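You operate a simulated robot arm through the tools that you are given. There is no shell and no other tool.

Carry out the task below with a simulated robot arm. There is one attempt and no reset: what you move stays moved.

JOB
Shut down the middle cooling loop and take both its tube ends off.
Fine: pump off and blue dial to OFF first; stand the blue and red ends on the steel base. Set down upright: middle blue tube end, middle red tube end.
Where things are to end (x, y in the base frame): middle blue tube end within 60 mm of [920, 60]; middle red tube end within 60 mm of [1000, 50].

It is judged by the outcome, as a careful person would: the job done as asked, and still so three seconds after it is handed in. It fails if anything else is knocked over, pushed out of place, dropped, spilled or broken.

ROBOT AND FRAMES
A 7-joint arm with a two-finger parallel gripper, fixed in place. Base frame: the origin is at the foot of the arm, x ahead of it, y to its left, z up. Lengths are in mm, angles in degrees, forces in N, time in s.
With the tool pointing down near the work surface it reaches from about 440 to 920 mm from the base axis. Its first joint turns from -143.0 to 143.0 degrees. Payload 3 kg.
Tool frame: the origin (TCP) lies between the finger pads and is the grasp point; the fingertips stand 30 mm ahead of it; z points along the fingers, y is the line along which they close. The gripper opens to 94 mm. The fingers are 28 mm wide and 10 mm thick; the gripper's body (50 by 96 mm) begins 55 mm behind the TCP.
Orientation is that of the tool frame in the base frame, as a unit quaternion [w, x, y, z]. With the fingers straight down and closing along the base's y, the tool's x points along the base's -x, its y along +y and its z along -z.

CONTROLS
- The arm moves only by the tool servo_tool. Its argument "series" is a list of rows, each an object (a shift or turn left out is 0, a gripper value left out holds the last) with "turn": the turn, a rotation vector about the tool's x, y, z in units of 90 degrees (1.0 is 90 degrees), a list of three; "translation": the shift along the tool's x, y, z in units of 500 mm (1.0 is 500 mm), a list of three; "gripper": the opening in per cent of the stroke, from 0 (shut) to 100 (fully open). In form: [{"turn": [rx, ry, rz], "translation": [dx, dy, dz], "gripper": gripper}, ...]. A call has 1 to 20 rows; each row is the pose to reach, as a shift and turn from the pose commanded when the call began, along the tool's axes at that moment. A call with a number of a shift or a turn outside -1 to 1 is refused whole. A row lasts 0.2 s, in which the tool goes at most 50 mm and 8.6 degrees; a call with a longer step from one row to the next is refused whole, and so is a gripper value outside its range. Where a pose cannot be reached the arm comes as near as it can. A force on the tool above 40 N (or 10 N above the force at the start of the call, whichever is more), or a blocked arm, ends the call early, and 0.2 s more pass. Each finger travels about 72 mm/s and halts on what it meets, pressing with about 37 N; the grip force reading is that of the motor and also rises with nothing between the fingers. The clock runs only during rows and for 0.2 s after the last one: add rows that repeat a pose to give the fingers time. The reply holds the time, the measured pose of the TCP, the force on the tool along the base axes, the opening and the grip force, in the units named above and with some noise, with the torque about the TCP (base axes, N m) and any sound that the robot's microphone picked up.
- Cameras (640 x 400 px; columns grow to the right, rows downward): "scene" is fixed at [220.1, 649.1, 1306.4]; the picture's right is [-0.71, -0.71, 0.00], its down [-0.38, 0.38, -0.84] and it looks along [0.60, -0.59, -0.54] (base axes); focal length 324 px, centre (320, 200). "wrist" rides on the gripper at [76, 14, -102] in the tool frame; the picture's right is [-0.18, 0.98, 0.00], its down [-0.75, -0.14, -0.64] and it looks along [-0.63, -0.12, 0.77] (tool axes); focal length 243 px, centre (320, 200). There is no depth. A picture from a camera that has moved, and an enlarged one, comes with that camera's place and axes in the base frame and with its lens.
- grab_frame(camera): a new picture of that camera. No time passes.
- inspect(camera, box): a new picture of the part [left, top, right, bottom] of that camera's present view, enlarged. No time passes.
- finish_job(): hands the job in; it is judged then, once.

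Places have to be worked out from the pictures, the camera data and where the tool is seen. Open the gripper and draw the arm clear of the work before you hand the job in, unless the task says otherwise.

The tools are called after "Call:" as name(argument=value, ...) on one line, values as JSON. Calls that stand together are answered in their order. servo_tool: Moves the arm, as the interface text tells. Its arguments: {"type":"object","properties":{"series":{"type":"array","items":{"type":"object","properties":{"turn":{"type":"array","items":{"type":"number"}},"translation":{"type":"array","items":{"type":"number"}},"gripper":{"type":"number"}}}}},"required":["series"]} The other tools are called the same way: grab_frame (camera) takes a picture; inspect (camera, box) takes an enlarged picture of a part of a camera's view; finish_job () hands the job in.

At the start:

```text
clock: 0.0
position: [503.8, 268.4, 1126.7]
ee_rot: [0.0, 0.0, 1.0, 0.0]
force: [-0.1, -0.6, 0.5]
wrist_torque: [-0.02, 0.02, 0.0]
grip_width: 93.9
grasp_force: 0.0
```

scene: 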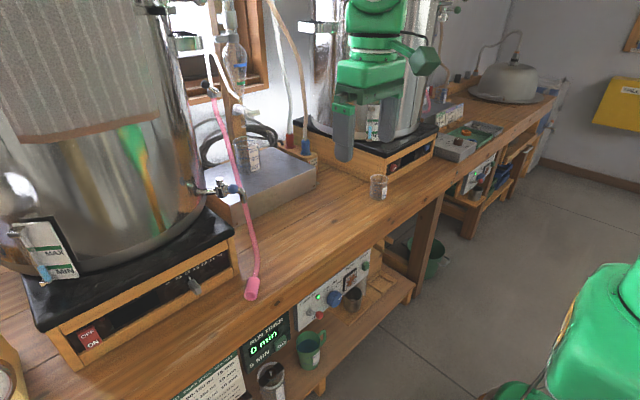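
wrist: 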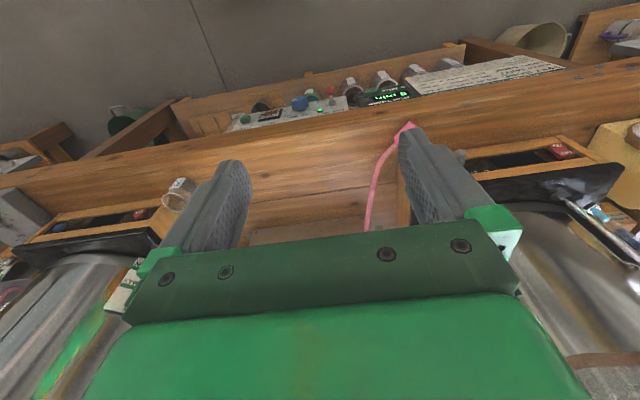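

I'll start by looking at both cameras in more detail, to find the middle loop, its tube ends, pump and dials.

Call:
grab_frame(camera="scene")

Call:
inspect(camera="scene", box=[180, 60, 340, 220])

Call:
inspect(camera="scene", box=[220, 220, 420, 400])

Call:
inspect(camera="scene", box=[180, 0, 340, 100])

Call:
inspect(camera="scene", box=[280, 0, 520, 150])

```text
taken
```

scene: 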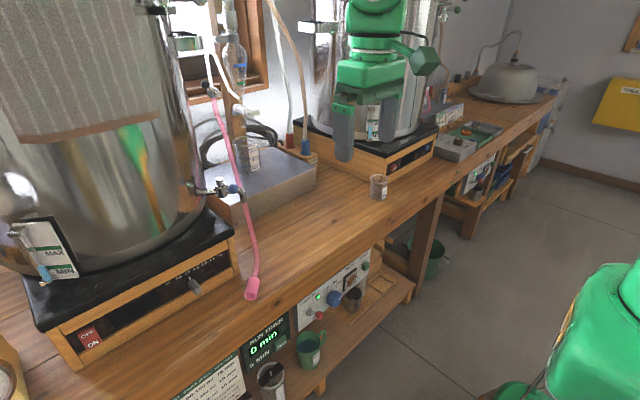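

```text
2.50 times, centred on (260, 140) of scene
camera zoom: at [220.1, 649.1, 1306.4], right [-0.71, -0.71, 0.0], down [-0.38, 0.38, -0.84], along [0.6, -0.59, -0.54], focal length 811 px, centre (470, 350)
```

zoom: 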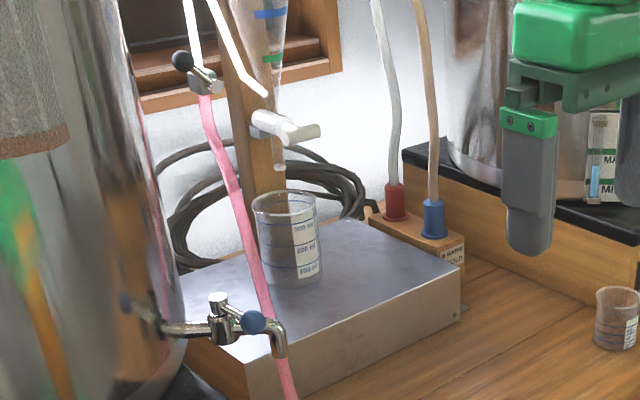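

```text
2.22 times, centred on (320, 310) of scene
camera zoom: at [220.1, 649.1, 1306.4], right [-0.71, -0.71, 0.0], down [-0.38, 0.38, -0.84], along [0.6, -0.59, -0.54], focal length 721 px, centre (320, -44)
```

zoom: 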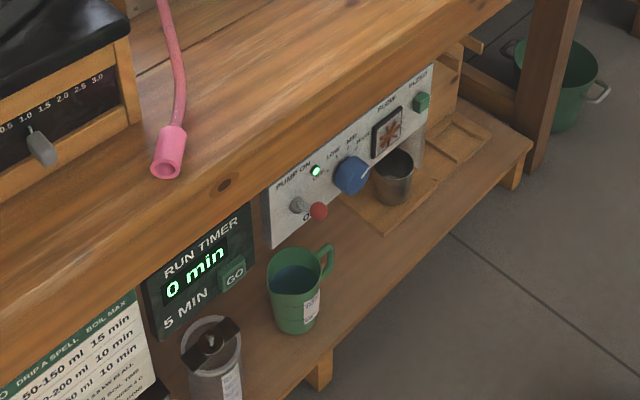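

```text
4.00 times, centred on (260, 50) of scene
camera zoom: at [220.1, 649.1, 1306.4], right [-0.71, -0.71, 0.0], down [-0.38, 0.38, -0.84], along [0.6, -0.59, -0.54], focal length 1298 px, centre (560, 800)
```

zoom: 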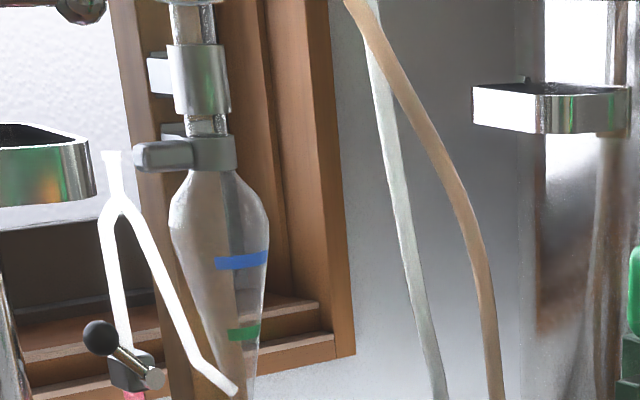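

```text
2.67 times, centred on (400, 75) of scene
camera zoom: at [220.1, 649.1, 1306.4], right [-0.71, -0.71, 0.0], down [-0.38, 0.38, -0.84], along [0.6, -0.59, -0.54], focal length 865 px, centre (107, 533)
```

zoom: 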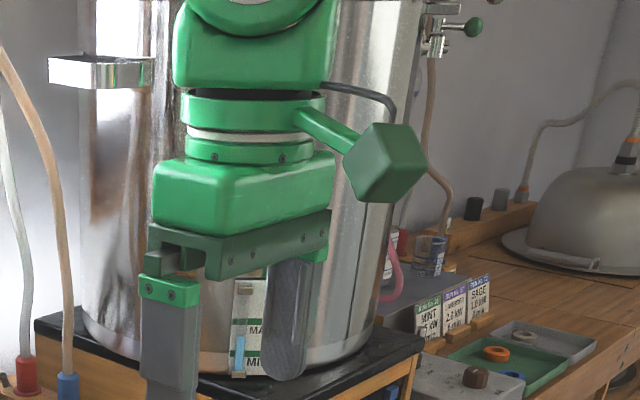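

The middle red/blue plugs sit in a small labelled block beside the steel base, and a pump panel hangs under the bench. I'll zoom in further on the panel and plugs from both cameras.

Call:
inspect(camera="scene", box=[290, 240, 380, 330])

Call:
inspect(camera="scene", box=[270, 110, 340, 190])

Call:
inspect(camera="wrist", box=[160, 20, 480, 220])

Call:
inspect(camera="scene", box=[420, 60, 580, 220])

Call:
inspect(camera="scene", box=[0, 180, 260, 380])

```text
4.44 times, centred on (335, 285) of scene
camera zoom: at [220.1, 649.1, 1306.4], right [-0.71, -0.71, 0.0], down [-0.38, 0.38, -0.84], along [0.6, -0.59, -0.54], focal length 1442 px, centre (253, -178)
```

zoom: 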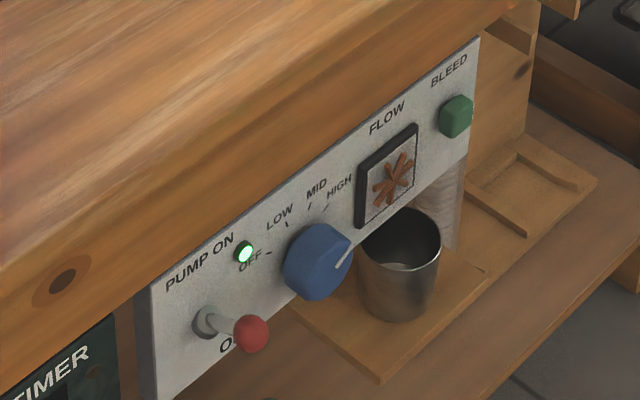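

```text
5.00 times, centred on (305, 150) of scene
camera zoom: at [220.1, 649.1, 1306.4], right [-0.71, -0.71, 0.0], down [-0.38, 0.38, -0.84], along [0.6, -0.59, -0.54], focal length 1622 px, centre (395, 450)
```

zoom: 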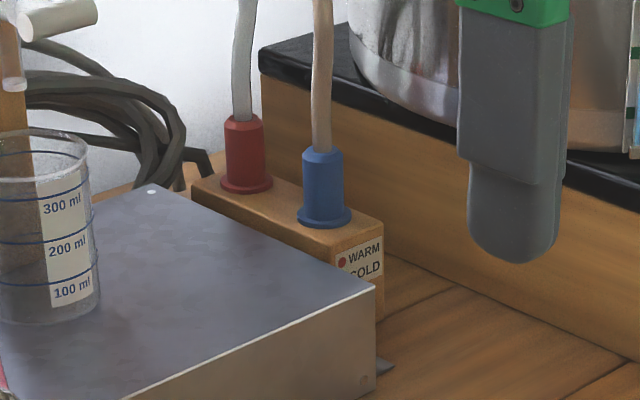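

```text
2.00 times, centred on (320, 120) of wrist
camera zoom: at [426.9, 282.8, 1229.1], right [0.18, 0.98, 0.0], down [0.75, -0.14, 0.64], along [0.63, -0.12, -0.77], focal length 485 px, centre (320, 360)
```

zoom: 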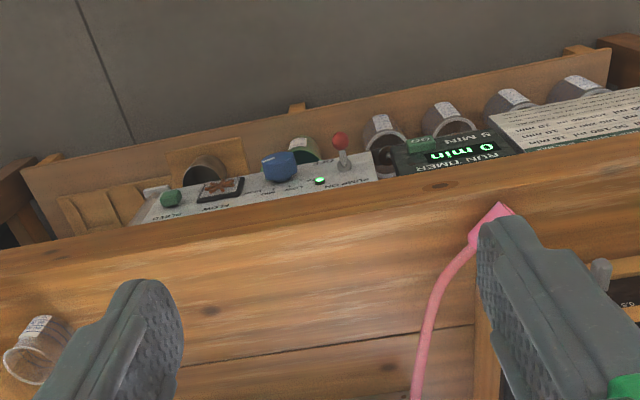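

```text
2.50 times, centred on (500, 140) of scene
camera zoom: at [220.1, 649.1, 1306.4], right [-0.71, -0.71, 0.0], down [-0.38, 0.38, -0.84], along [0.6, -0.59, -0.54], focal length 811 px, centre (-130, 350)
```

zoom: 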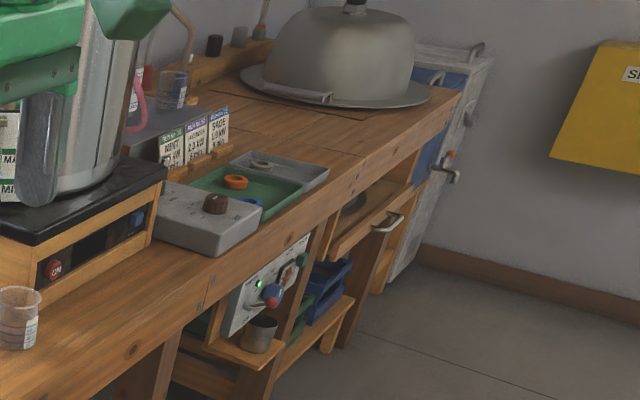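

```text
2.00 times, centred on (130, 280) of scene
camera zoom: at [220.1, 649.1, 1306.4], right [-0.71, -0.71, 0.0], down [-0.38, 0.38, -0.84], along [0.6, -0.59, -0.54], focal length 649 px, centre (700, 40)
```

zoom: 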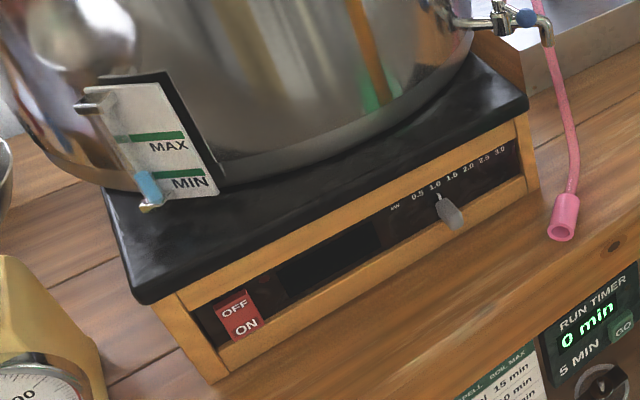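

The middle panel (LED at about [645, 240, 615], green = on) has a toggle at about y=272 and the blue dial at about y=187, both under the bench edge. I'll draw back, tilt the tool forward 45° and go down in front of the bench to view the panel squarely.

Call:
servo_tool(series=[{"translation": [0.02, -0.02, 0.08], "turn": [0, -0.08, 0]}, {"translation": [0.05, -0.04, 0.16], "turn": [0, -0.16, 0]}, {"translation": [0.08, -0.06, 0.24], "turn": [0, -0.24, 0]}, {"translation": [0.1, -0.08, 0.32], "turn": [0, -0.32, 0]}, {"translation": [0.12, -0.1, 0.4], "turn": [0, -0.4, 0]}, {"translation": [0.1276, -0.12, 0.48], "turn": [0, -0.45, 0]}, {"translation": [0.1276, -0.1368, 0.56], "turn": [0, -0.5, 0]}, {"translation": [0.1276, -0.1368, 0.64], "turn": [0, -0.5, 0]}, {"translation": [0.1276, -0.1368, 0.72], "turn": [0, -0.5, 0]}, {"translation": [0.1276, -0.1368, 0.8], "turn": [0, -0.5, 0]}, {"translation": [0.1276, -0.1368, 0.88], "turn": [0, -0.5, 0]}, {"translation": [0.1276, -0.1368, 0.88], "turn": [0, -0.5, 0]}])

```text
clock: 2.6
position: [491.7, 254.7, 711.3]
ee_rot: [0.382, 0.01, 0.924, -0.033]
force: [0.9, -0.2, 0.9]
wrist_torque: [0.02, 0.07, -0.02]
grip_width: 93.9
grasp_force: 0.0
out of reach, approached as far as the arm can: row 5, 6, 7, 8, 9, 10, 11, 12
```

The arm couldn't come that near its foot, and stopped at about [492, 255, 711]. I'll look from here.

Call:
grab_frame(camera="wrist")

Call:
grab_frame(camera="scene")

```text
taken
camera wrist: at [365.8, 275.5, 729.4], right [0.17, 0.98, 0.08], down [0.08, -0.09, 0.99], along [0.98, -0.17, -0.09], focal length 243 px, centre (320, 200)
```

wrist: 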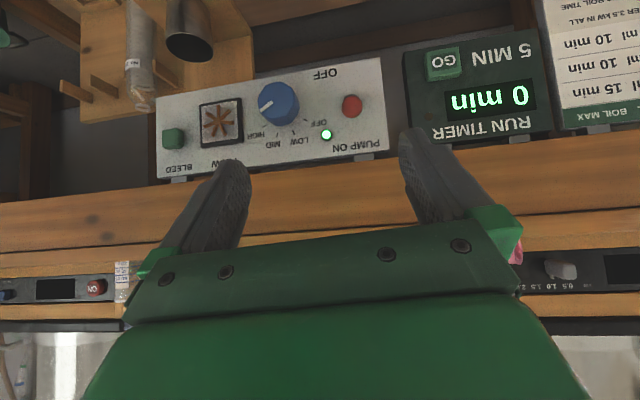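

```text
taken
```

scene: 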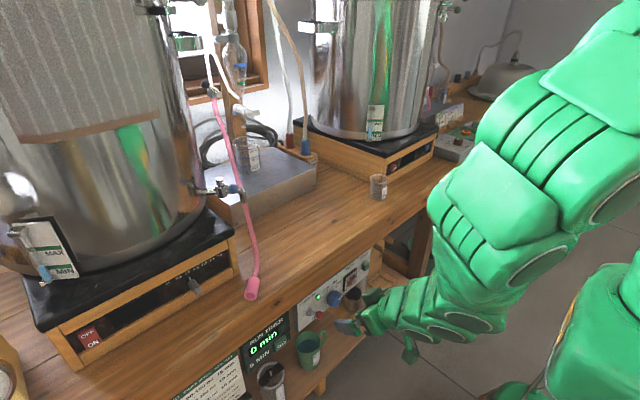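

The panel is in view (upside down in the wrist image). Zooming in to read the dial and toggle.

Call:
inspect(camera="wrist", box=[150, 50, 400, 190])

Call:
inspect(camera="wrist", box=[240, 60, 390, 160])

Call:
inspect(camera="wrist", box=[0, 0, 260, 160])

```text
2.56 times, centred on (275, 120) of wrist
camera zoom: at [365.8, 275.5, 729.4], right [0.17, 0.98, 0.08], down [0.08, -0.09, 0.99], along [0.98, -0.17, -0.09], focal length 621 px, centre (435, 405)
```

zoom: 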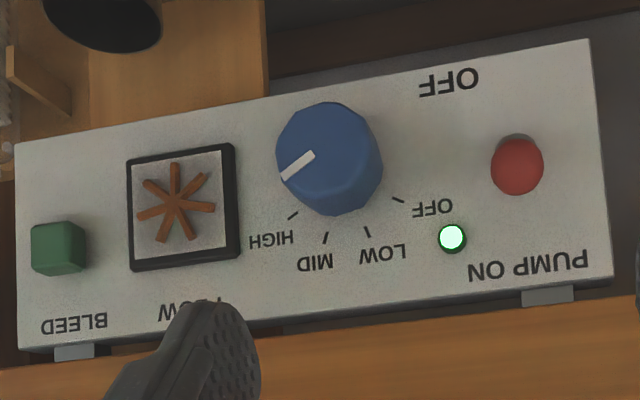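

```text
4.00 times, centred on (315, 110) of wrist
camera zoom: at [365.8, 275.5, 729.4], right [0.17, 0.98, 0.08], down [0.08, -0.09, 0.99], along [0.98, -0.17, -0.09], focal length 970 px, centre (340, 560)
```

zoom: 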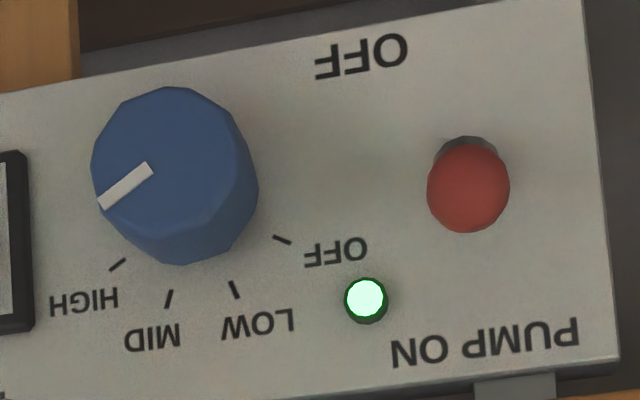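

```text
2.46 times, centred on (130, 80) of wrist
camera zoom: at [365.8, 275.5, 729.4], right [0.17, 0.98, 0.08], down [0.08, -0.09, 0.99], along [0.98, -0.17, -0.09], focal length 597 px, centre (788, 495)
```

zoom: 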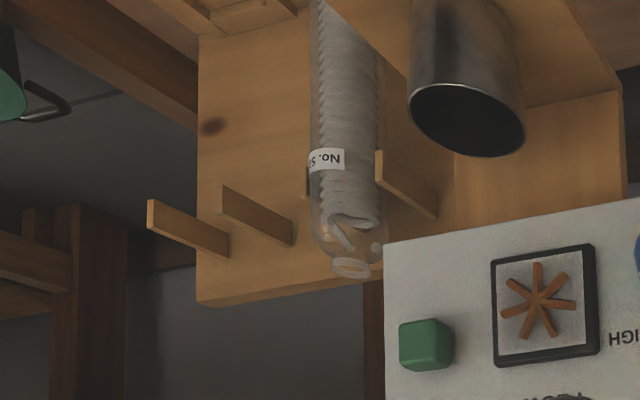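

The dial points to HIGH and the toggle lever is up (ON); the LED is green. Ball of the toggle is about [606, 274, 614], dial centre about [616–645, 191, 590], panel plane x≈645. I'll check where the command stands with a null row before going horizontal.

Call:
servo_tool(series=[{"translation": [0, 0, 0], "turn": [0, 0, 0]}])

```text
clock: 3.0
position: [492.0, 252.8, 712.9]
ee_rot: [0.383, 0.008, 0.923, -0.033]
force: [0.0, -0.6, -0.3]
wrist_torque: [0.02, 0.01, -0.03]
grip_width: 94.2
grasp_force: 0.1
```

The command follows the reached pose. Now I'll try turning the tool horizontal (pointing +x at the panel) at a safe distance, closing the fingers for pushing the toggle.

Call:
servo_tool(series=[{"translation": [-0.004, 0.007, 0.0184], "turn": [-0.006, -0.083, 0.004], "gripper": 0}, {"translation": [-0.0076, 0.0137, 0.0369], "turn": [-0.013, -0.166, 0.008]}, {"translation": [-0.0114, 0.0206, 0.0553], "turn": [-0.019, -0.25, 0.012]}, {"translation": [-0.0152, 0.0275, 0.0737], "turn": [-0.025, -0.333, 0.015]}, {"translation": [-0.019, 0.0343, 0.092], "turn": [-0.032, -0.416, 0.019]}, {"translation": [-0.0228, 0.0412, 0.1106], "turn": [-0.038, -0.499, 0.023]}, {"translation": [-0.0228, 0.0412, 0.1106], "turn": [-0.038, -0.499, 0.023]}])

```text
clock: 4.6
position: [532.3, 272.7, 681.8]
ee_rot: [0.708, 0.001, 0.706, 0.0]
force: [-0.6, -0.4, 1.0]
wrist_torque: [-0.04, -0.02, 0.0]
grip_width: 0.0
grasp_force: 32.9
```

Horizontal is reachable: TCP at [532, 273, 682], pointing +x. Let me look from both cameras before approaching the toggle.

Call:
grab_frame(camera="wrist")

Call:
inspect(camera="scene", box=[270, 230, 430, 350])

```text
taken
camera wrist: at [429.0, 287.7, 605.5], right [0.0, 0.98, 0.18], down [-0.64, -0.14, 0.75], along [0.77, -0.12, 0.63], focal length 243 px, centre (320, 200)
```

wrist: 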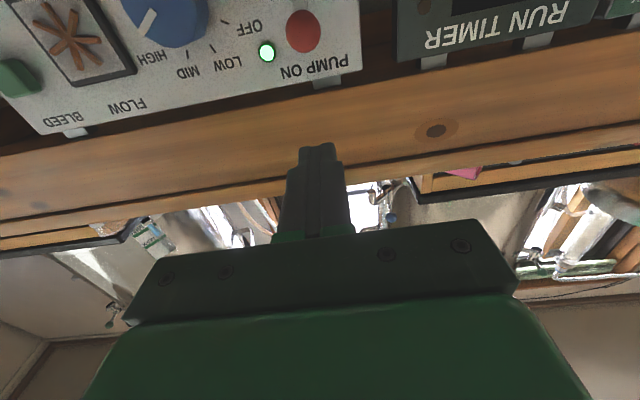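

```text
3.33 times, centred on (350, 290) of scene
camera zoom: at [220.1, 649.1, 1306.4], right [-0.71, -0.71, 0.0], down [-0.38, 0.38, -0.84], along [0.6, -0.59, -0.54], focal length 1082 px, centre (220, -100)
```

zoom: 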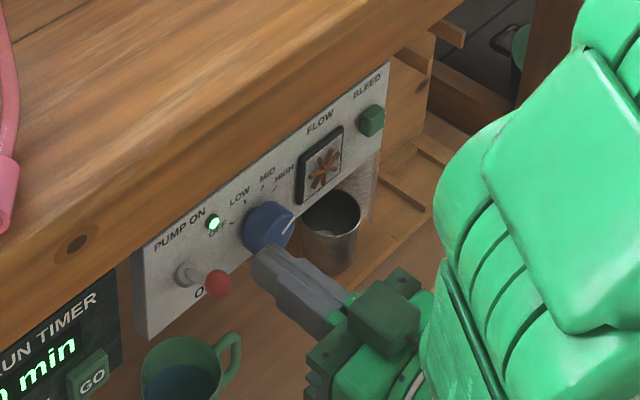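

Ball reconfirmed at about [606, 274, 616]; LED still green. I'll go forward 50 mm above the ball (tips to about x=615), then read the pose.

Call:
servo_tool(series=[{"translation": [0, 0.003, 0.05]}, {"translation": [0, 0.003, 0.1]}, {"translation": [0, 0.003, 0.1]}])

Call:
inspect(camera="scene", box=[270, 230, 430, 350])

Call:
grab_frame(camera="wrist")

```text
clock: 5.4
position: [580.1, 273.7, 681.8]
ee_rot: [0.707, 0.0, 0.707, 0.0]
force: [0.2, 0.1, -0.8]
wrist_torque: [-0.01, -0.01, 0.01]
grip_width: 0.1
grasp_force: 33.3
```

```text
3.33 times, centred on (350, 290) of scene
camera zoom: at [220.1, 649.1, 1306.4], right [-0.71, -0.71, 0.0], down [-0.38, 0.38, -0.84], along [0.6, -0.59, -0.54], focal length 1082 px, centre (220, -100)
```

zoom: 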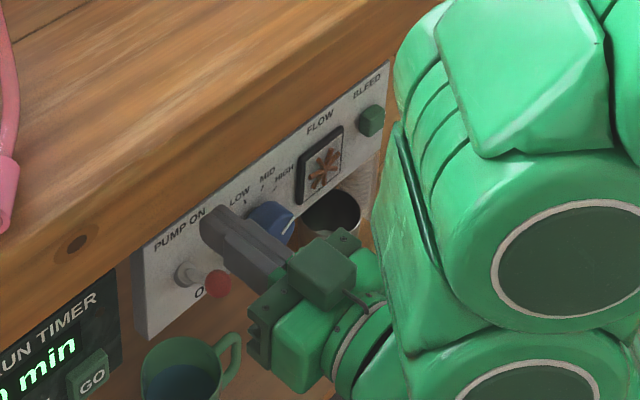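

```text
taken
camera wrist: at [478.7, 288.6, 604.8], right [0.0, 0.98, 0.18], down [-0.64, -0.14, 0.75], along [0.77, -0.12, 0.63], focal length 243 px, centre (320, 200)
```

wrist: 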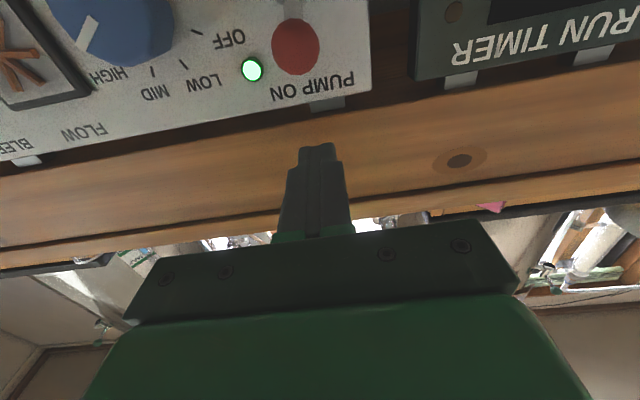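

Tips are at about x=610, just above the ball. Now I'll go 6 mm further in and press the lever down in small steps to its lower position.

Call:
servo_tool(series=[{"translation": [0.02, 0, 0.012]}, {"translation": [0.05, 0, 0.012]}, {"translation": [0.075, 0, 0.012]}, {"translation": [0.095, 0, 0.012]}, {"translation": [0.115, 0, 0.012]}, {"translation": [0.135, 0, 0.012]}, {"translation": [0.155, 0, 0.012]}, {"translation": [0.175, 0, 0.012]}])

Call:
grab_frame(camera="wrist")

Call:
inspect(camera="scene", box=[270, 230, 430, 350])

```text
clock: 7.0
position: [587.8, 272.3, 609.0]
ee_rot: [0.71, 0.0, 0.704, -0.002]
force: [-15.8, -4.2, 15.8]
wrist_torque: [-0.08, -0.25, 0.03]
grip_width: 0.0
grasp_force: 33.0
heard: click
stopped in row 8: the force on the tool passed its limit at 66 N (the readings are from after the stop); the commanded pose is now the measured one
```

```text
taken
camera wrist: at [485.3, 287.2, 531.9], right [0.0, 0.98, 0.18], down [-0.65, -0.14, 0.75], along [0.76, -0.12, 0.64], focal length 243 px, centre (320, 200)
```

wrist: 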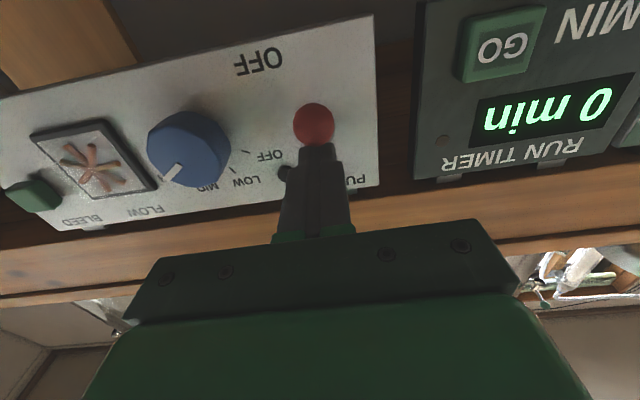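

```text
3.33 times, centred on (350, 290) of scene
camera zoom: at [220.1, 649.1, 1306.4], right [-0.71, -0.71, 0.0], down [-0.38, 0.38, -0.84], along [0.6, -0.59, -0.54], focal length 1082 px, centre (220, -100)
```

zoom: 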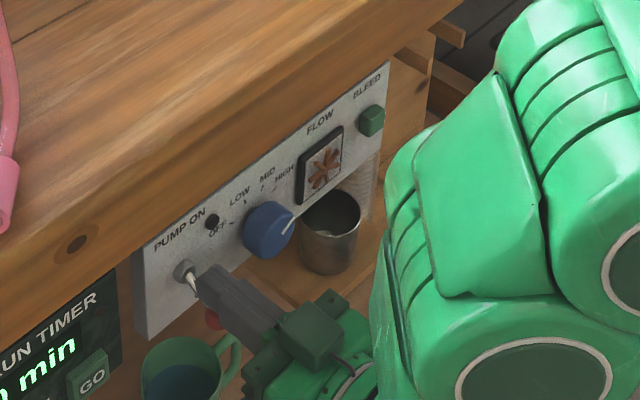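

Click heard, the LED has gone dark and the lever is down: pump off. I'll ease up, back away from the panel, and line up with the dial with the gripper opened.

Call:
servo_tool(series=[{"translation": [-0.015, 0, 0]}, {"translation": [-0.02, 0, -0.05]}, {"translation": [-0.02, 0, -0.13], "gripper": 70}, {"translation": [0, -0.08, -0.15], "gripper": 70}, {"translation": [0.036, -0.162, -0.15], "gripper": 70}, {"translation": [0.036, -0.162, -0.15], "gripper": 70}])

Call:
grab_frame(camera="wrist")

Call:
inspect(camera="scene", box=[270, 230, 430, 350])

```text
clock: 8.4
position: [511.8, 189.5, 587.9]
ee_rot: [0.709, 0.0, 0.705, -0.001]
force: [0.9, 0.2, 0.6]
wrist_torque: [0.02, -0.02, 0.02]
grip_width: 65.7
grasp_force: 0.1
```

```text
taken
camera wrist: at [410.8, 204.3, 510.6], right [0.0, 0.98, 0.18], down [-0.65, -0.14, 0.75], along [0.76, -0.12, 0.64], focal length 243 px, centre (320, 200)
```

wrist: 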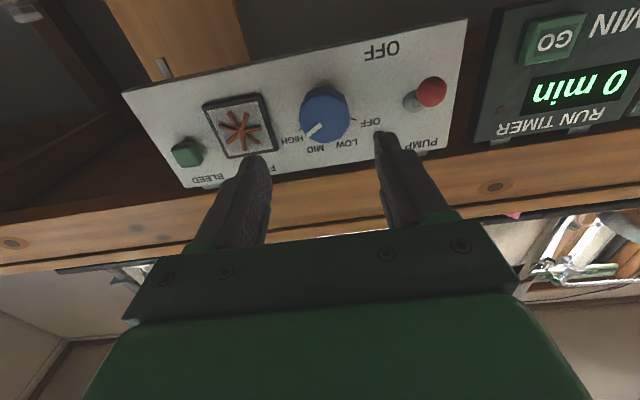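

```text
3.33 times, centred on (350, 290) of scene
camera zoom: at [220.1, 649.1, 1306.4], right [-0.71, -0.71, 0.0], down [-0.38, 0.38, -0.84], along [0.6, -0.59, -0.54], focal length 1082 px, centre (220, -100)
```

zoom: 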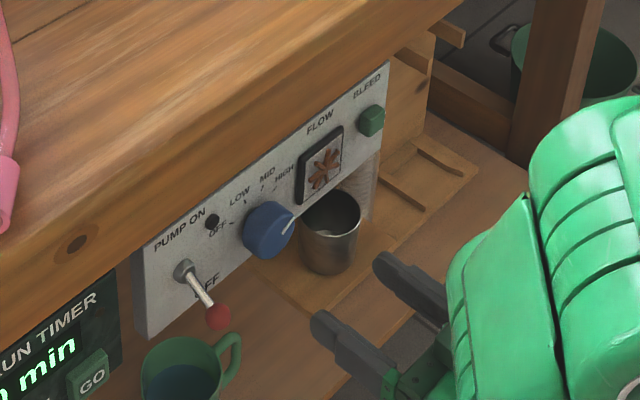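

Lever stays down, LED dark. Zooming on the dial for its centre and pointer angle.

Call:
inspect(camera="wrist", box=[270, 60, 410, 170])

Call:
inspect(camera="scene", box=[310, 270, 370, 320])

```text
3.64 times, centred on (340, 115) of wrist
camera zoom: at [410.8, 204.3, 510.6], right [0.0, 0.98, 0.18], down [-0.65, -0.14, 0.75], along [0.76, -0.12, 0.64], focal length 882 px, centre (247, 509)
```

zoom: 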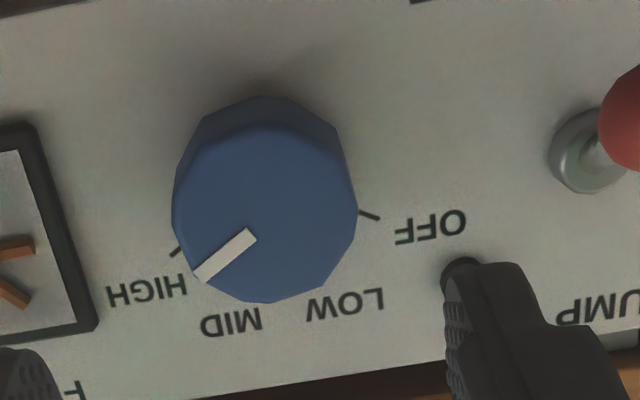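

```text
8.00 times, centred on (340, 295) of scene
camera zoom: at [220.1, 649.1, 1306.4], right [-0.71, -0.71, 0.0], down [-0.38, 0.38, -0.84], along [0.6, -0.59, -0.54], focal length 2596 px, centre (160, -560)
```

zoom: 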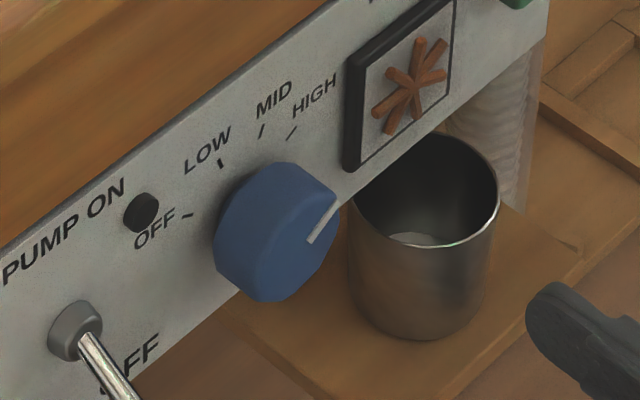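

Dial centre ≈ (y 192.5, z 592), diameter ≈ 44 mm, pointer at HIGH. I'll pre-rotate the gripper +60° about its axis so a −120° turn stays centred, staying back from the panel.

Call:
servo_tool(series=[{"translation": [-0.008, 0.006, 0], "turn": [0, 0, 0.0834], "gripper": 64}, {"translation": [-0.008, 0.006, 0], "turn": [0, 0, 0.1667]}, {"translation": [-0.008, 0.006, 0], "turn": [0, 0, 0.25]}, {"translation": [-0.008, 0.006, 0], "turn": [0, 0, 0.3334]}, {"translation": [-0.008, 0.006, 0], "turn": [0, 0, 0.4167]}, {"translation": [-0.008, 0.006, 0], "turn": [0, 0, 0.5]}, {"translation": [-0.008, 0.006, 0], "turn": [0, 0, 0.5834]}, {"translation": [-0.008, 0.006, 0], "turn": [0, 0, 0.6667]}, {"translation": [-0.008, 0.006, 0], "turn": [0, 0, 0.6667]}])

Call:
grab_frame(camera="wrist")

```text
clock: 10.4
position: [511.9, 194.4, 593.5]
ee_rot: [0.614, 0.353, 0.611, 0.355]
force: [0.3, -0.1, 0.3]
wrist_torque: [-0.01, 0.02, 0.01]
grip_width: 60.1
grasp_force: 0.0
```

```text
taken
camera wrist: at [410.7, 268.6, 567.7], right [0.0, 0.33, 0.94], down [-0.64, -0.72, 0.25], along [0.76, -0.61, 0.22], focal length 243 px, centre (320, 200)
```

wrist: 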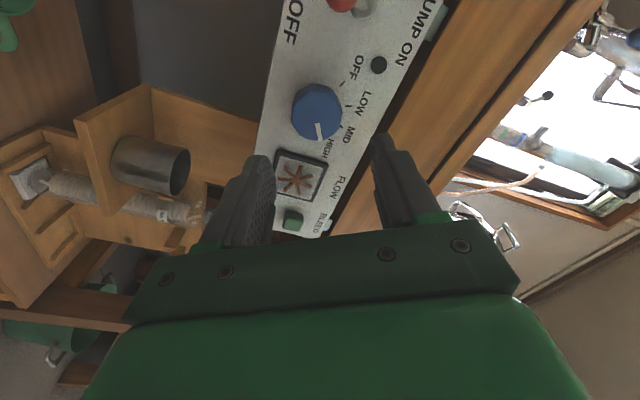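

The rotation is reachable. Refining the dial centre from this second viewpoint.

Call:
inspect(camera="wrist", box=[260, 60, 400, 170])

```text
3.64 times, centred on (330, 115) of wrist
camera zoom: at [410.7, 268.6, 567.7], right [0.0, 0.33, 0.94], down [-0.64, -0.72, 0.25], along [0.76, -0.61, 0.22], focal length 882 px, centre (284, 509)
```

zoom: 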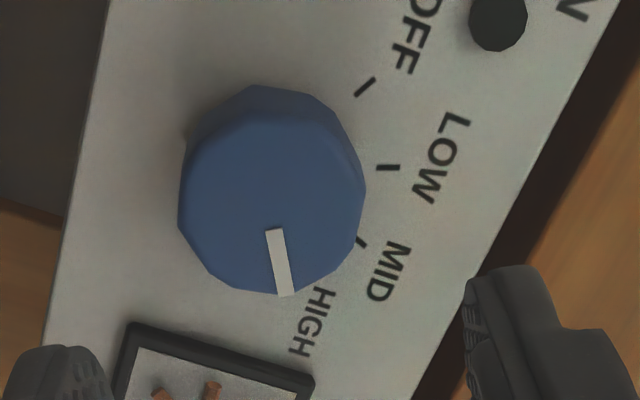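

Centre confirmed at (192.5, 592.5). Advancing 92 mm so the pads straddle the knob, then closing on it.

Call:
servo_tool(series=[{"translation": [-0.0025, -0.0037, 0.06]}, {"translation": [-0.0025, -0.0037, 0.12]}, {"translation": [-0.0025, -0.0037, 0.16]}, {"translation": [-0.0025, -0.0037, 0.184]}, {"translation": [-0.0025, -0.0037, 0.184], "gripper": 0}, {"translation": [-0.0025, -0.0037, 0.184], "gripper": 0}, {"translation": [-0.0025, -0.0037, 0.184], "gripper": 0}])

Call:
grab_frame(camera="wrist")

```text
clock: 12.0
position: [602.8, 191.1, 592.8]
ee_rot: [0.614, 0.353, 0.612, 0.351]
force: [18.8, -14.4, -33.2]
wrist_torque: [-0.1, 0.91, -0.31]
grip_width: 43.4
grasp_force: 45.1
```

```text
taken
camera wrist: at [501.3, 265.0, 566.8], right [0.0, 0.33, 0.94], down [-0.65, -0.72, 0.26], along [0.76, -0.61, 0.22], focal length 243 px, centre (320, 200)
```

wrist: 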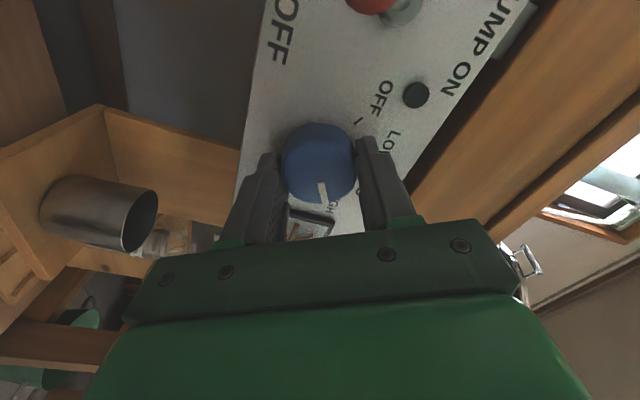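

The knob is gripped (43 mm). There's a side load of ~36 N along the closing line, so I'll shift slightly (−1.5 mm in tool y) to relieve it before turning.

Call:
servo_tool(series=[{"translation": [0, -0.003, -0.002]}, {"translation": [0, -0.003, -0.002]}])

```text
clock: 12.6
position: [603.3, 191.1, 591.9]
ee_rot: [0.615, 0.353, 0.61, 0.353]
force: [23.4, -16.6, -19.1]
wrist_torque: [-0.04, 0.3, -0.87]
grip_width: 43.5
grasp_force: 44.8
```

Load is falling; a bit more of the same correction.

Call:
servo_tool(series=[{"translation": [-0.001, -0.004, 0.004]}, {"translation": [-0.001, -0.004, 0.004]}])

```text
clock: 13.2
position: [605.2, 190.6, 591.6]
ee_rot: [0.615, 0.351, 0.61, 0.355]
force: [-29.5, -0.5, 30.8]
wrist_torque: [0.0, -1.23, -0.03]
grip_width: 43.5
grasp_force: 45.0
```

Slightly overcorrected; going back half way.

Call:
servo_tool(series=[{"translation": [0, 0.002, -0.0022]}, {"translation": [0, 0.002, -0.0022]}])

```text
clock: 13.8
position: [603.5, 190.8, 592.0]
ee_rot: [0.615, 0.351, 0.61, 0.355]
force: [34.7, 6.7, 11.3]
wrist_torque: [0.04, -0.28, 0.05]
grip_width: 43.6
grasp_force: 44.4
```

Nearly there; nudging forward about 0.8 mm and then starting the counter-clockwise turn (−60° first).

Call:
servo_tool(series=[{"translation": [0, 0, 0.0016]}, {"translation": [0, 0, 0.0016], "turn": [0, 0, -0.05]}, {"translation": [0, 0, 0.0016], "turn": [0, 0, -0.1]}, {"translation": [0, 0, 0.0016], "turn": [0, 0, -0.17]}, {"translation": [0, 0, 0.0016], "turn": [0, 0, -0.25]}, {"translation": [0, 0, 0.0016], "turn": [0, 0, -0.33]}])

Call:
grab_frame(camera="wrist")

```text
clock: 15.0
position: [603.7, 192.5, 592.9]
ee_rot: [0.665, 0.244, 0.661, 0.247]
force: [-6.1, -0.3, 9.9]
wrist_torque: [0.02, -0.23, -0.17]
grip_width: 43.3
grasp_force: 45.3
stopped in row 5: the force on the tool passed its limit at 49 N (the readings are from after the stop); the commanded pose is now the measured one
```

```text
taken
camera wrist: at [502.0, 252.7, 543.1], right [-0.01, 0.63, 0.78], down [-0.64, -0.6, 0.48], along [0.77, -0.5, 0.41], focal length 243 px, centre (320, 200)
```

wrist: 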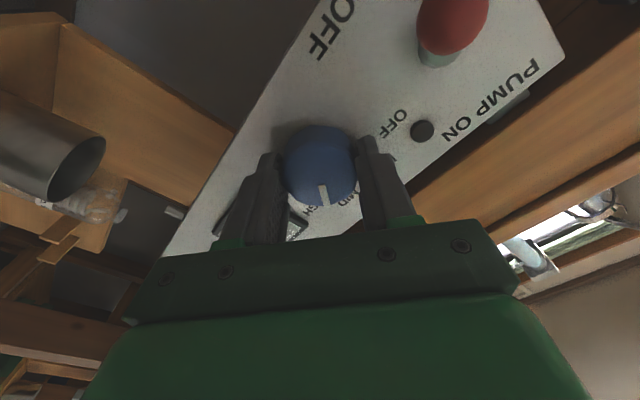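

The knob turned with the gripper about 20° and load is small again. Continuing the turn.

Call:
servo_tool(series=[{"turn": [0, 0, -0.05]}, {"turn": [0, 0, -0.1]}, {"turn": [0, 0, -0.15]}, {"turn": [0, 0, -0.2]}, {"turn": [0, 0, -0.25]}, {"turn": [0, 0, -0.3]}, {"turn": [0, 0, -0.35]}, {"turn": [0, 0, -0.4]}, {"turn": [0, 0, -0.45]}])

```text
clock: 17.0
position: [604.5, 192.6, 593.3]
ee_rot: [0.709, 0.0, 0.705, 0.0]
force: [6.7, 6.9, 7.1]
wrist_torque: [0.0, -0.36, 0.24]
grip_width: 43.5
grasp_force: 45.0
```

Now 60° turned in all, loads small. Continuing another 60°.

Call:
servo_tool(series=[{"turn": [0, 0, -0.055]}, {"turn": [0, 0, -0.11]}, {"turn": [0, 0, -0.165]}, {"turn": [0, 0, -0.22]}, {"turn": [0, 0, -0.275]}, {"turn": [0, 0, -0.33]}, {"turn": [0, 0, -0.385]}, {"turn": [0, 0, -0.44]}, {"turn": [0, 0, -0.495]}, {"turn": [0, 0, -0.55]}, {"turn": [0, 0, -0.605]}, {"turn": [0, 0, -0.66]}])

Call:
grab_frame(camera="wrist")

Call:
inspect(camera="scene", box=[270, 230, 430, 350])

```text
clock: 19.4
position: [604.0, 193.5, 591.7]
ee_rot: [0.634, -0.317, 0.63, -0.317]
force: [11.3, 1.2, -4.6]
wrist_torque: [0.01, 0.13, -0.03]
grip_width: 43.4
grasp_force: 44.3
stopped in row 12: the force on the tool passed its limit at 43 N (the readings are from after the stop); the commanded pose is now the measured one
```

```text
taken
camera wrist: at [502.6, 140.3, 534.4], right [0.0, 0.73, -0.68], down [-0.65, 0.52, 0.56], along [0.76, 0.44, 0.48], focal length 243 px, centre (320, 200)
```

wrist: 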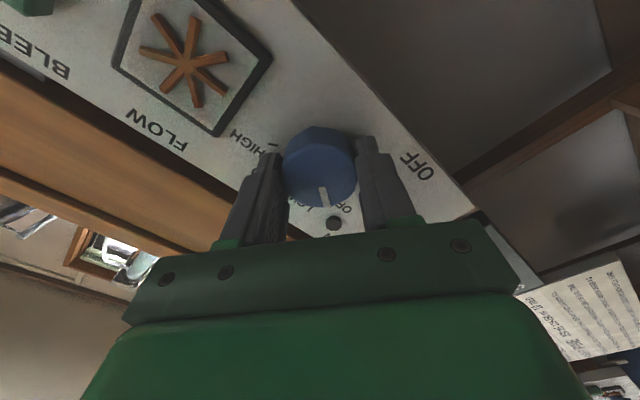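

```text
3.33 times, centred on (350, 290) of scene
camera zoom: at [220.1, 649.1, 1306.4], right [-0.71, -0.71, 0.0], down [-0.38, 0.38, -0.84], along [0.6, -0.59, -0.54], focal length 1082 px, centre (220, -100)
```

zoom: 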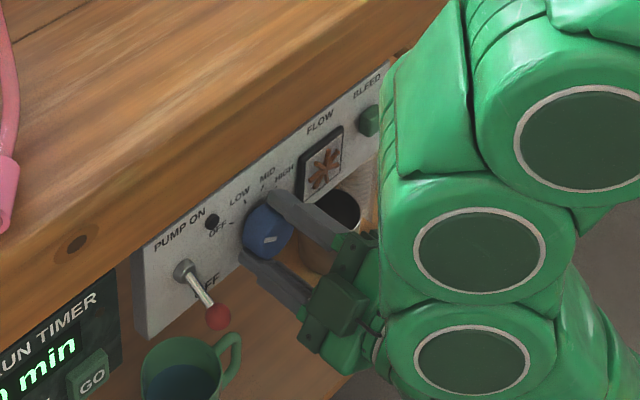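

The pointer is close to OFF (turned ≈113°). A further 8° and I'll check.

Call:
servo_tool(series=[{"turn": [0, 0, -0.03]}, {"turn": [0, 0, -0.06]}, {"turn": [0, 0, -0.09]}, {"turn": [0, 0, -0.09]}])

Call:
inspect(camera="wrist", box=[250, 100, 400, 240])

Call:
inspect(camera="scene", box=[310, 270, 370, 320])

```text
clock: 20.4
position: [604.3, 192.2, 591.7]
ee_rot: [0.61, -0.361, 0.605, -0.362]
force: [4.6, -4.0, 2.4]
wrist_torque: [0.64, -0.22, 0.11]
grip_width: 43.2
grasp_force: 45.1
```

```text
2.86 times, centred on (325, 170) of wrist
camera zoom: at [502.4, 132.3, 542.0], right [0.0, 0.63, -0.78], down [-0.65, 0.59, 0.48], along [0.76, 0.5, 0.41], focal length 693 px, centre (306, 286)
```

zoom: 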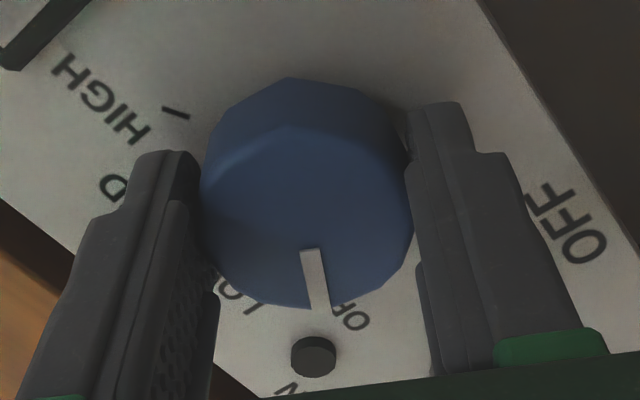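

```text
8.00 times, centred on (340, 295) of scene
camera zoom: at [220.1, 649.1, 1306.4], right [-0.71, -0.71, 0.0], down [-0.38, 0.38, -0.84], along [0.6, -0.59, -0.54], focal length 2596 px, centre (160, -560)
```

zoom: 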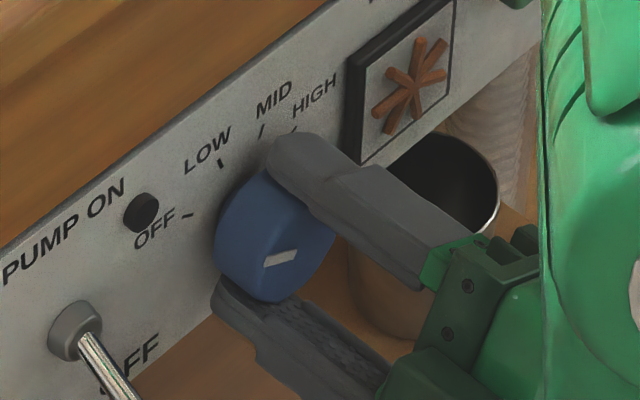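

The torque about x has risen to 0.64 N·m, i.e. the knob is at its OFF stop with about 121° turned. Releasing and backing off to verify.

Call:
servo_tool(series=[{"turn": [0, 0, 0.01], "gripper": 64}, {"turn": [0, 0, 0.01], "gripper": 64}, {"turn": [0, 0, 0.01], "gripper": 64}, {"translation": [0, 0, -0.06], "gripper": 64}, {"translation": [0, 0, -0.14], "gripper": 64}, {"translation": [0, 0, -0.18], "gripper": 64}, {"translation": [0, 0, -0.18], "gripper": 64}])

Call:
inspect(camera="scene", box=[310, 270, 370, 320])

Call:
inspect(camera="wrist", box=[220, 40, 420, 190])

```text
clock: 22.0
position: [514.0, 191.8, 590.0]
ee_rot: [0.61, -0.362, 0.605, -0.362]
force: [0.6, 0.0, -0.2]
wrist_torque: [0.02, -0.02, 0.01]
grip_width: 60.1
grasp_force: 0.1
```

```text
8.00 times, centred on (340, 295) of scene
camera zoom: at [220.1, 649.1, 1306.4], right [-0.71, -0.71, 0.0], down [-0.38, 0.38, -0.84], along [0.6, -0.59, -0.54], focal length 2596 px, centre (160, -560)
```

zoom: 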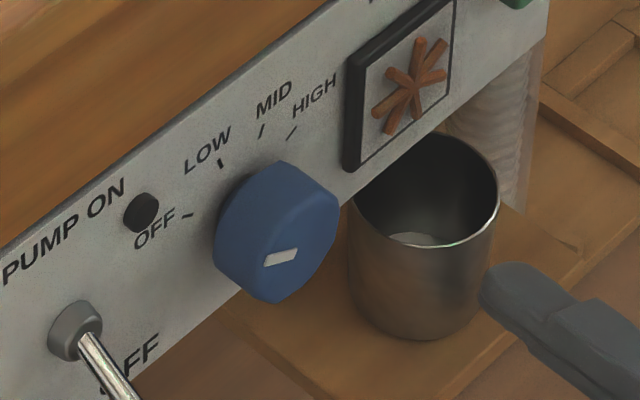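

```text
2.67 times, centred on (320, 115) of wrist
camera zoom: at [412.8, 132.4, 540.5], right [0.0, 0.63, -0.78], down [-0.65, 0.59, 0.48], along [0.76, 0.5, 0.41], focal length 647 px, centre (320, 427)
```

zoom: 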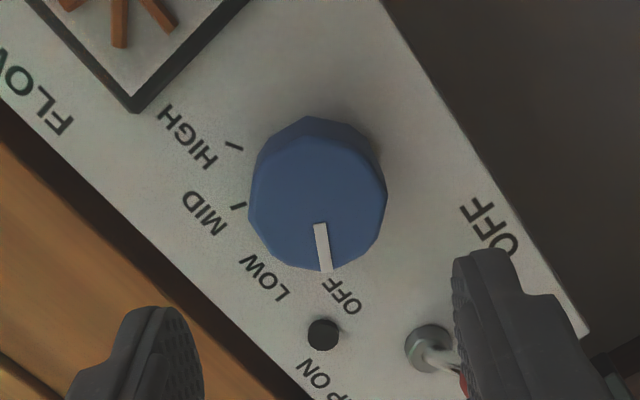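

The pointer is at OFF, the lamp is dark and the lever is down – shutdown is done. Now I'll roll the gripper back and rise in front of the bench.

Call:
servo_tool(series=[{"translation": [-0.0382, -0.0703, 0], "turn": [0, 0, 0.0834]}, {"translation": [-0.0763, -0.1406, 0], "turn": [0, 0, 0.1667]}, {"translation": [-0.1145, -0.211, 0], "turn": [0, 0, 0.25]}, {"translation": [-0.1526, -0.2812, 0], "turn": [0, 0, 0.3334]}, {"translation": [-0.1908, -0.3515, 0], "turn": [0, 0, 0.4167]}, {"translation": [-0.229, -0.4218, 0], "turn": [0, 0, 0.5]}, {"translation": [-0.267, -0.492, 0], "turn": [0, 0, 0.5834]}, {"translation": [-0.3053, -0.5624, 0.02], "turn": [0, 0, 0.6667]}, {"translation": [-0.3434, -0.6327, 0.04], "turn": [0, 0, 0.683]}, {"translation": [-0.3816, -0.703, 0.06], "turn": [0, 0, 0.683]}, {"translation": [-0.3816, -0.703, 0.06], "turn": [0, 0, 0.683]}])

Call:
grab_frame(camera="wrist")

Call:
grab_frame(camera="scene")

```text
clock: 24.4
position: [605.5, 275.8, 949.3]
ee_rot: [0.71, -0.001, 0.704, 0.001]
force: [0.6, 0.3, -0.3]
wrist_torque: [0.0, -0.01, 0.0]
grip_width: 60.4
grasp_force: 0.0
out of reach, approached as far as the arm can: row 5, 6, 7, 8, 9, 10, 11
```

```text
taken
camera wrist: at [504.2, 289.6, 871.7], right [0.0, 0.98, 0.18], down [-0.65, -0.14, 0.75], along [0.76, -0.12, 0.64], focal length 243 px, centre (320, 200)
```

wrist: 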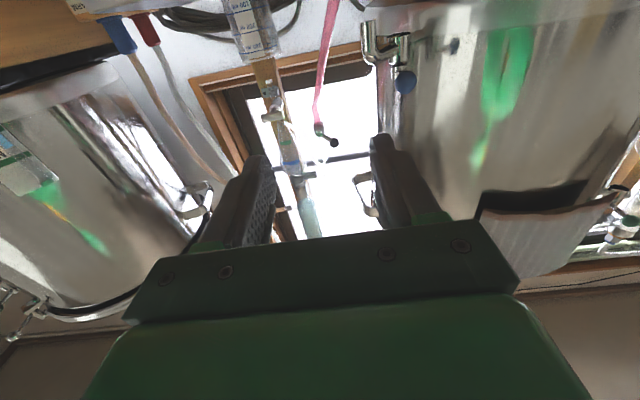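

```text
taken
```

scene: 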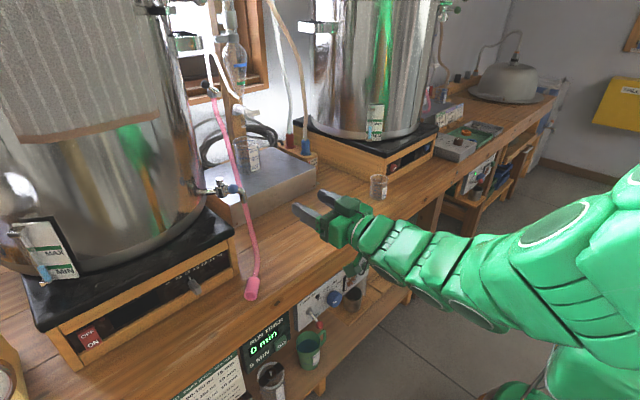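

I'm at [605, 276, 949]. The middle plugs are visible at top-left of the wrist view. I'll move to about [720, 60, 1000] and pitch the tool 50° down to look at the plugs and steel base.

Call:
servo_tool(series=[{"translation": [-0.013, -0.054, 0.0286], "turn": [0, 0.0694, 0]}, {"translation": [-0.0254, -0.108, 0.0573], "turn": [0, 0.139, 0]}, {"translation": [-0.038, -0.162, 0.0859], "turn": [0, 0.208, 0]}, {"translation": [-0.0507, -0.2158, 0.1145], "turn": [0, 0.278, 0]}, {"translation": [-0.0634, -0.27, 0.143], "turn": [0, 0.347, 0]}, {"translation": [-0.076, -0.3237, 0.172], "turn": [0, 0.417, 0]}, {"translation": [-0.0887, -0.3777, 0.2], "turn": [0, 0.486, 0]}, {"translation": [-0.1014, -0.4316, 0.229], "turn": [0, 0.5556, 0]}, {"translation": [-0.1014, -0.4316, 0.229], "turn": [0, 0.5556, 0]}])

Call:
grab_frame(camera="wrist")

```text
clock: 26.4
position: [724.4, 62.1, 997.5]
ee_rot: [0.344, -0.001, 0.939, 0.0]
force: [0.2, -0.1, -0.4]
wrist_torque: [0.03, -0.02, 0.03]
grip_width: 60.0
grasp_force: 0.1
out of reach, approached as far as the arm can: row 1, 2, 3
```

```text
taken
camera wrist: at [600.3, 76.4, 1027.2], right [0.14, 0.98, 0.12], down [0.16, -0.14, 0.98], along [0.98, -0.12, -0.18], focal length 243 px, centre (320, 200)
```

wrist: 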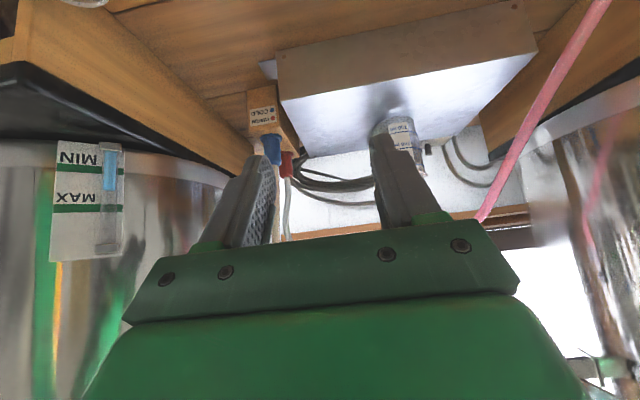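

The block, plugs and steel base are visible (upside down). Zooming for measurements.

Call:
inspect(camera="wrist", box=[220, 60, 340, 180])

Call:
inspect(camera="wrist", box=[220, 0, 560, 220])

Call:
inspect(camera="scene", box=[210, 60, 350, 220])

```text
3.33 times, centred on (280, 120) of wrist
camera zoom: at [600.3, 76.4, 1027.2], right [0.14, 0.98, 0.12], down [0.16, -0.14, 0.98], along [0.98, -0.12, -0.18], focal length 809 px, centre (453, 467)
```

zoom: 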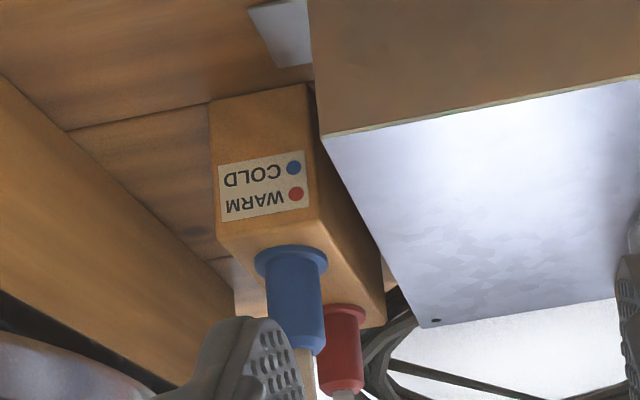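

```text
1.82 times, centred on (390, 110) of wrist
camera zoom: at [600.3, 76.4, 1027.2], right [0.14, 0.98, 0.12], down [0.16, -0.14, 0.98], along [0.98, -0.12, -0.18], focal length 441 px, centre (193, 364)
```

zoom: 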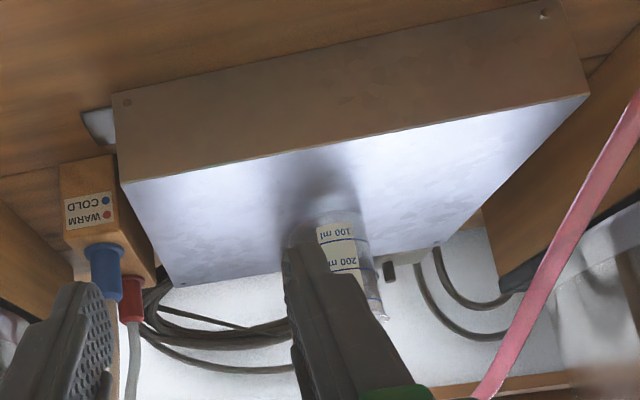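

```text
2.50 times, centred on (280, 140) of scene
camera zoom: at [220.1, 649.1, 1306.4], right [-0.71, -0.71, 0.0], down [-0.38, 0.38, -0.84], along [0.6, -0.59, -0.54], focal length 811 px, centre (420, 350)
```

zoom: 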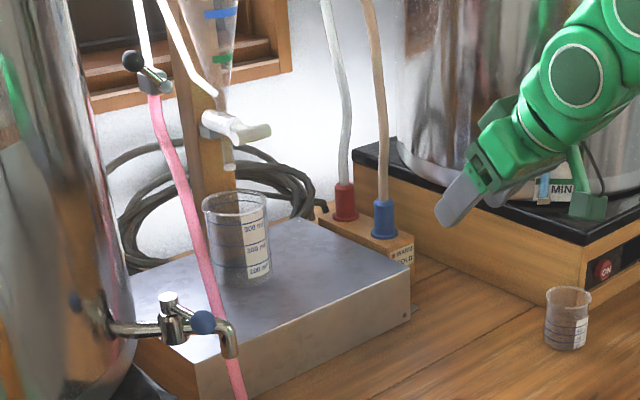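

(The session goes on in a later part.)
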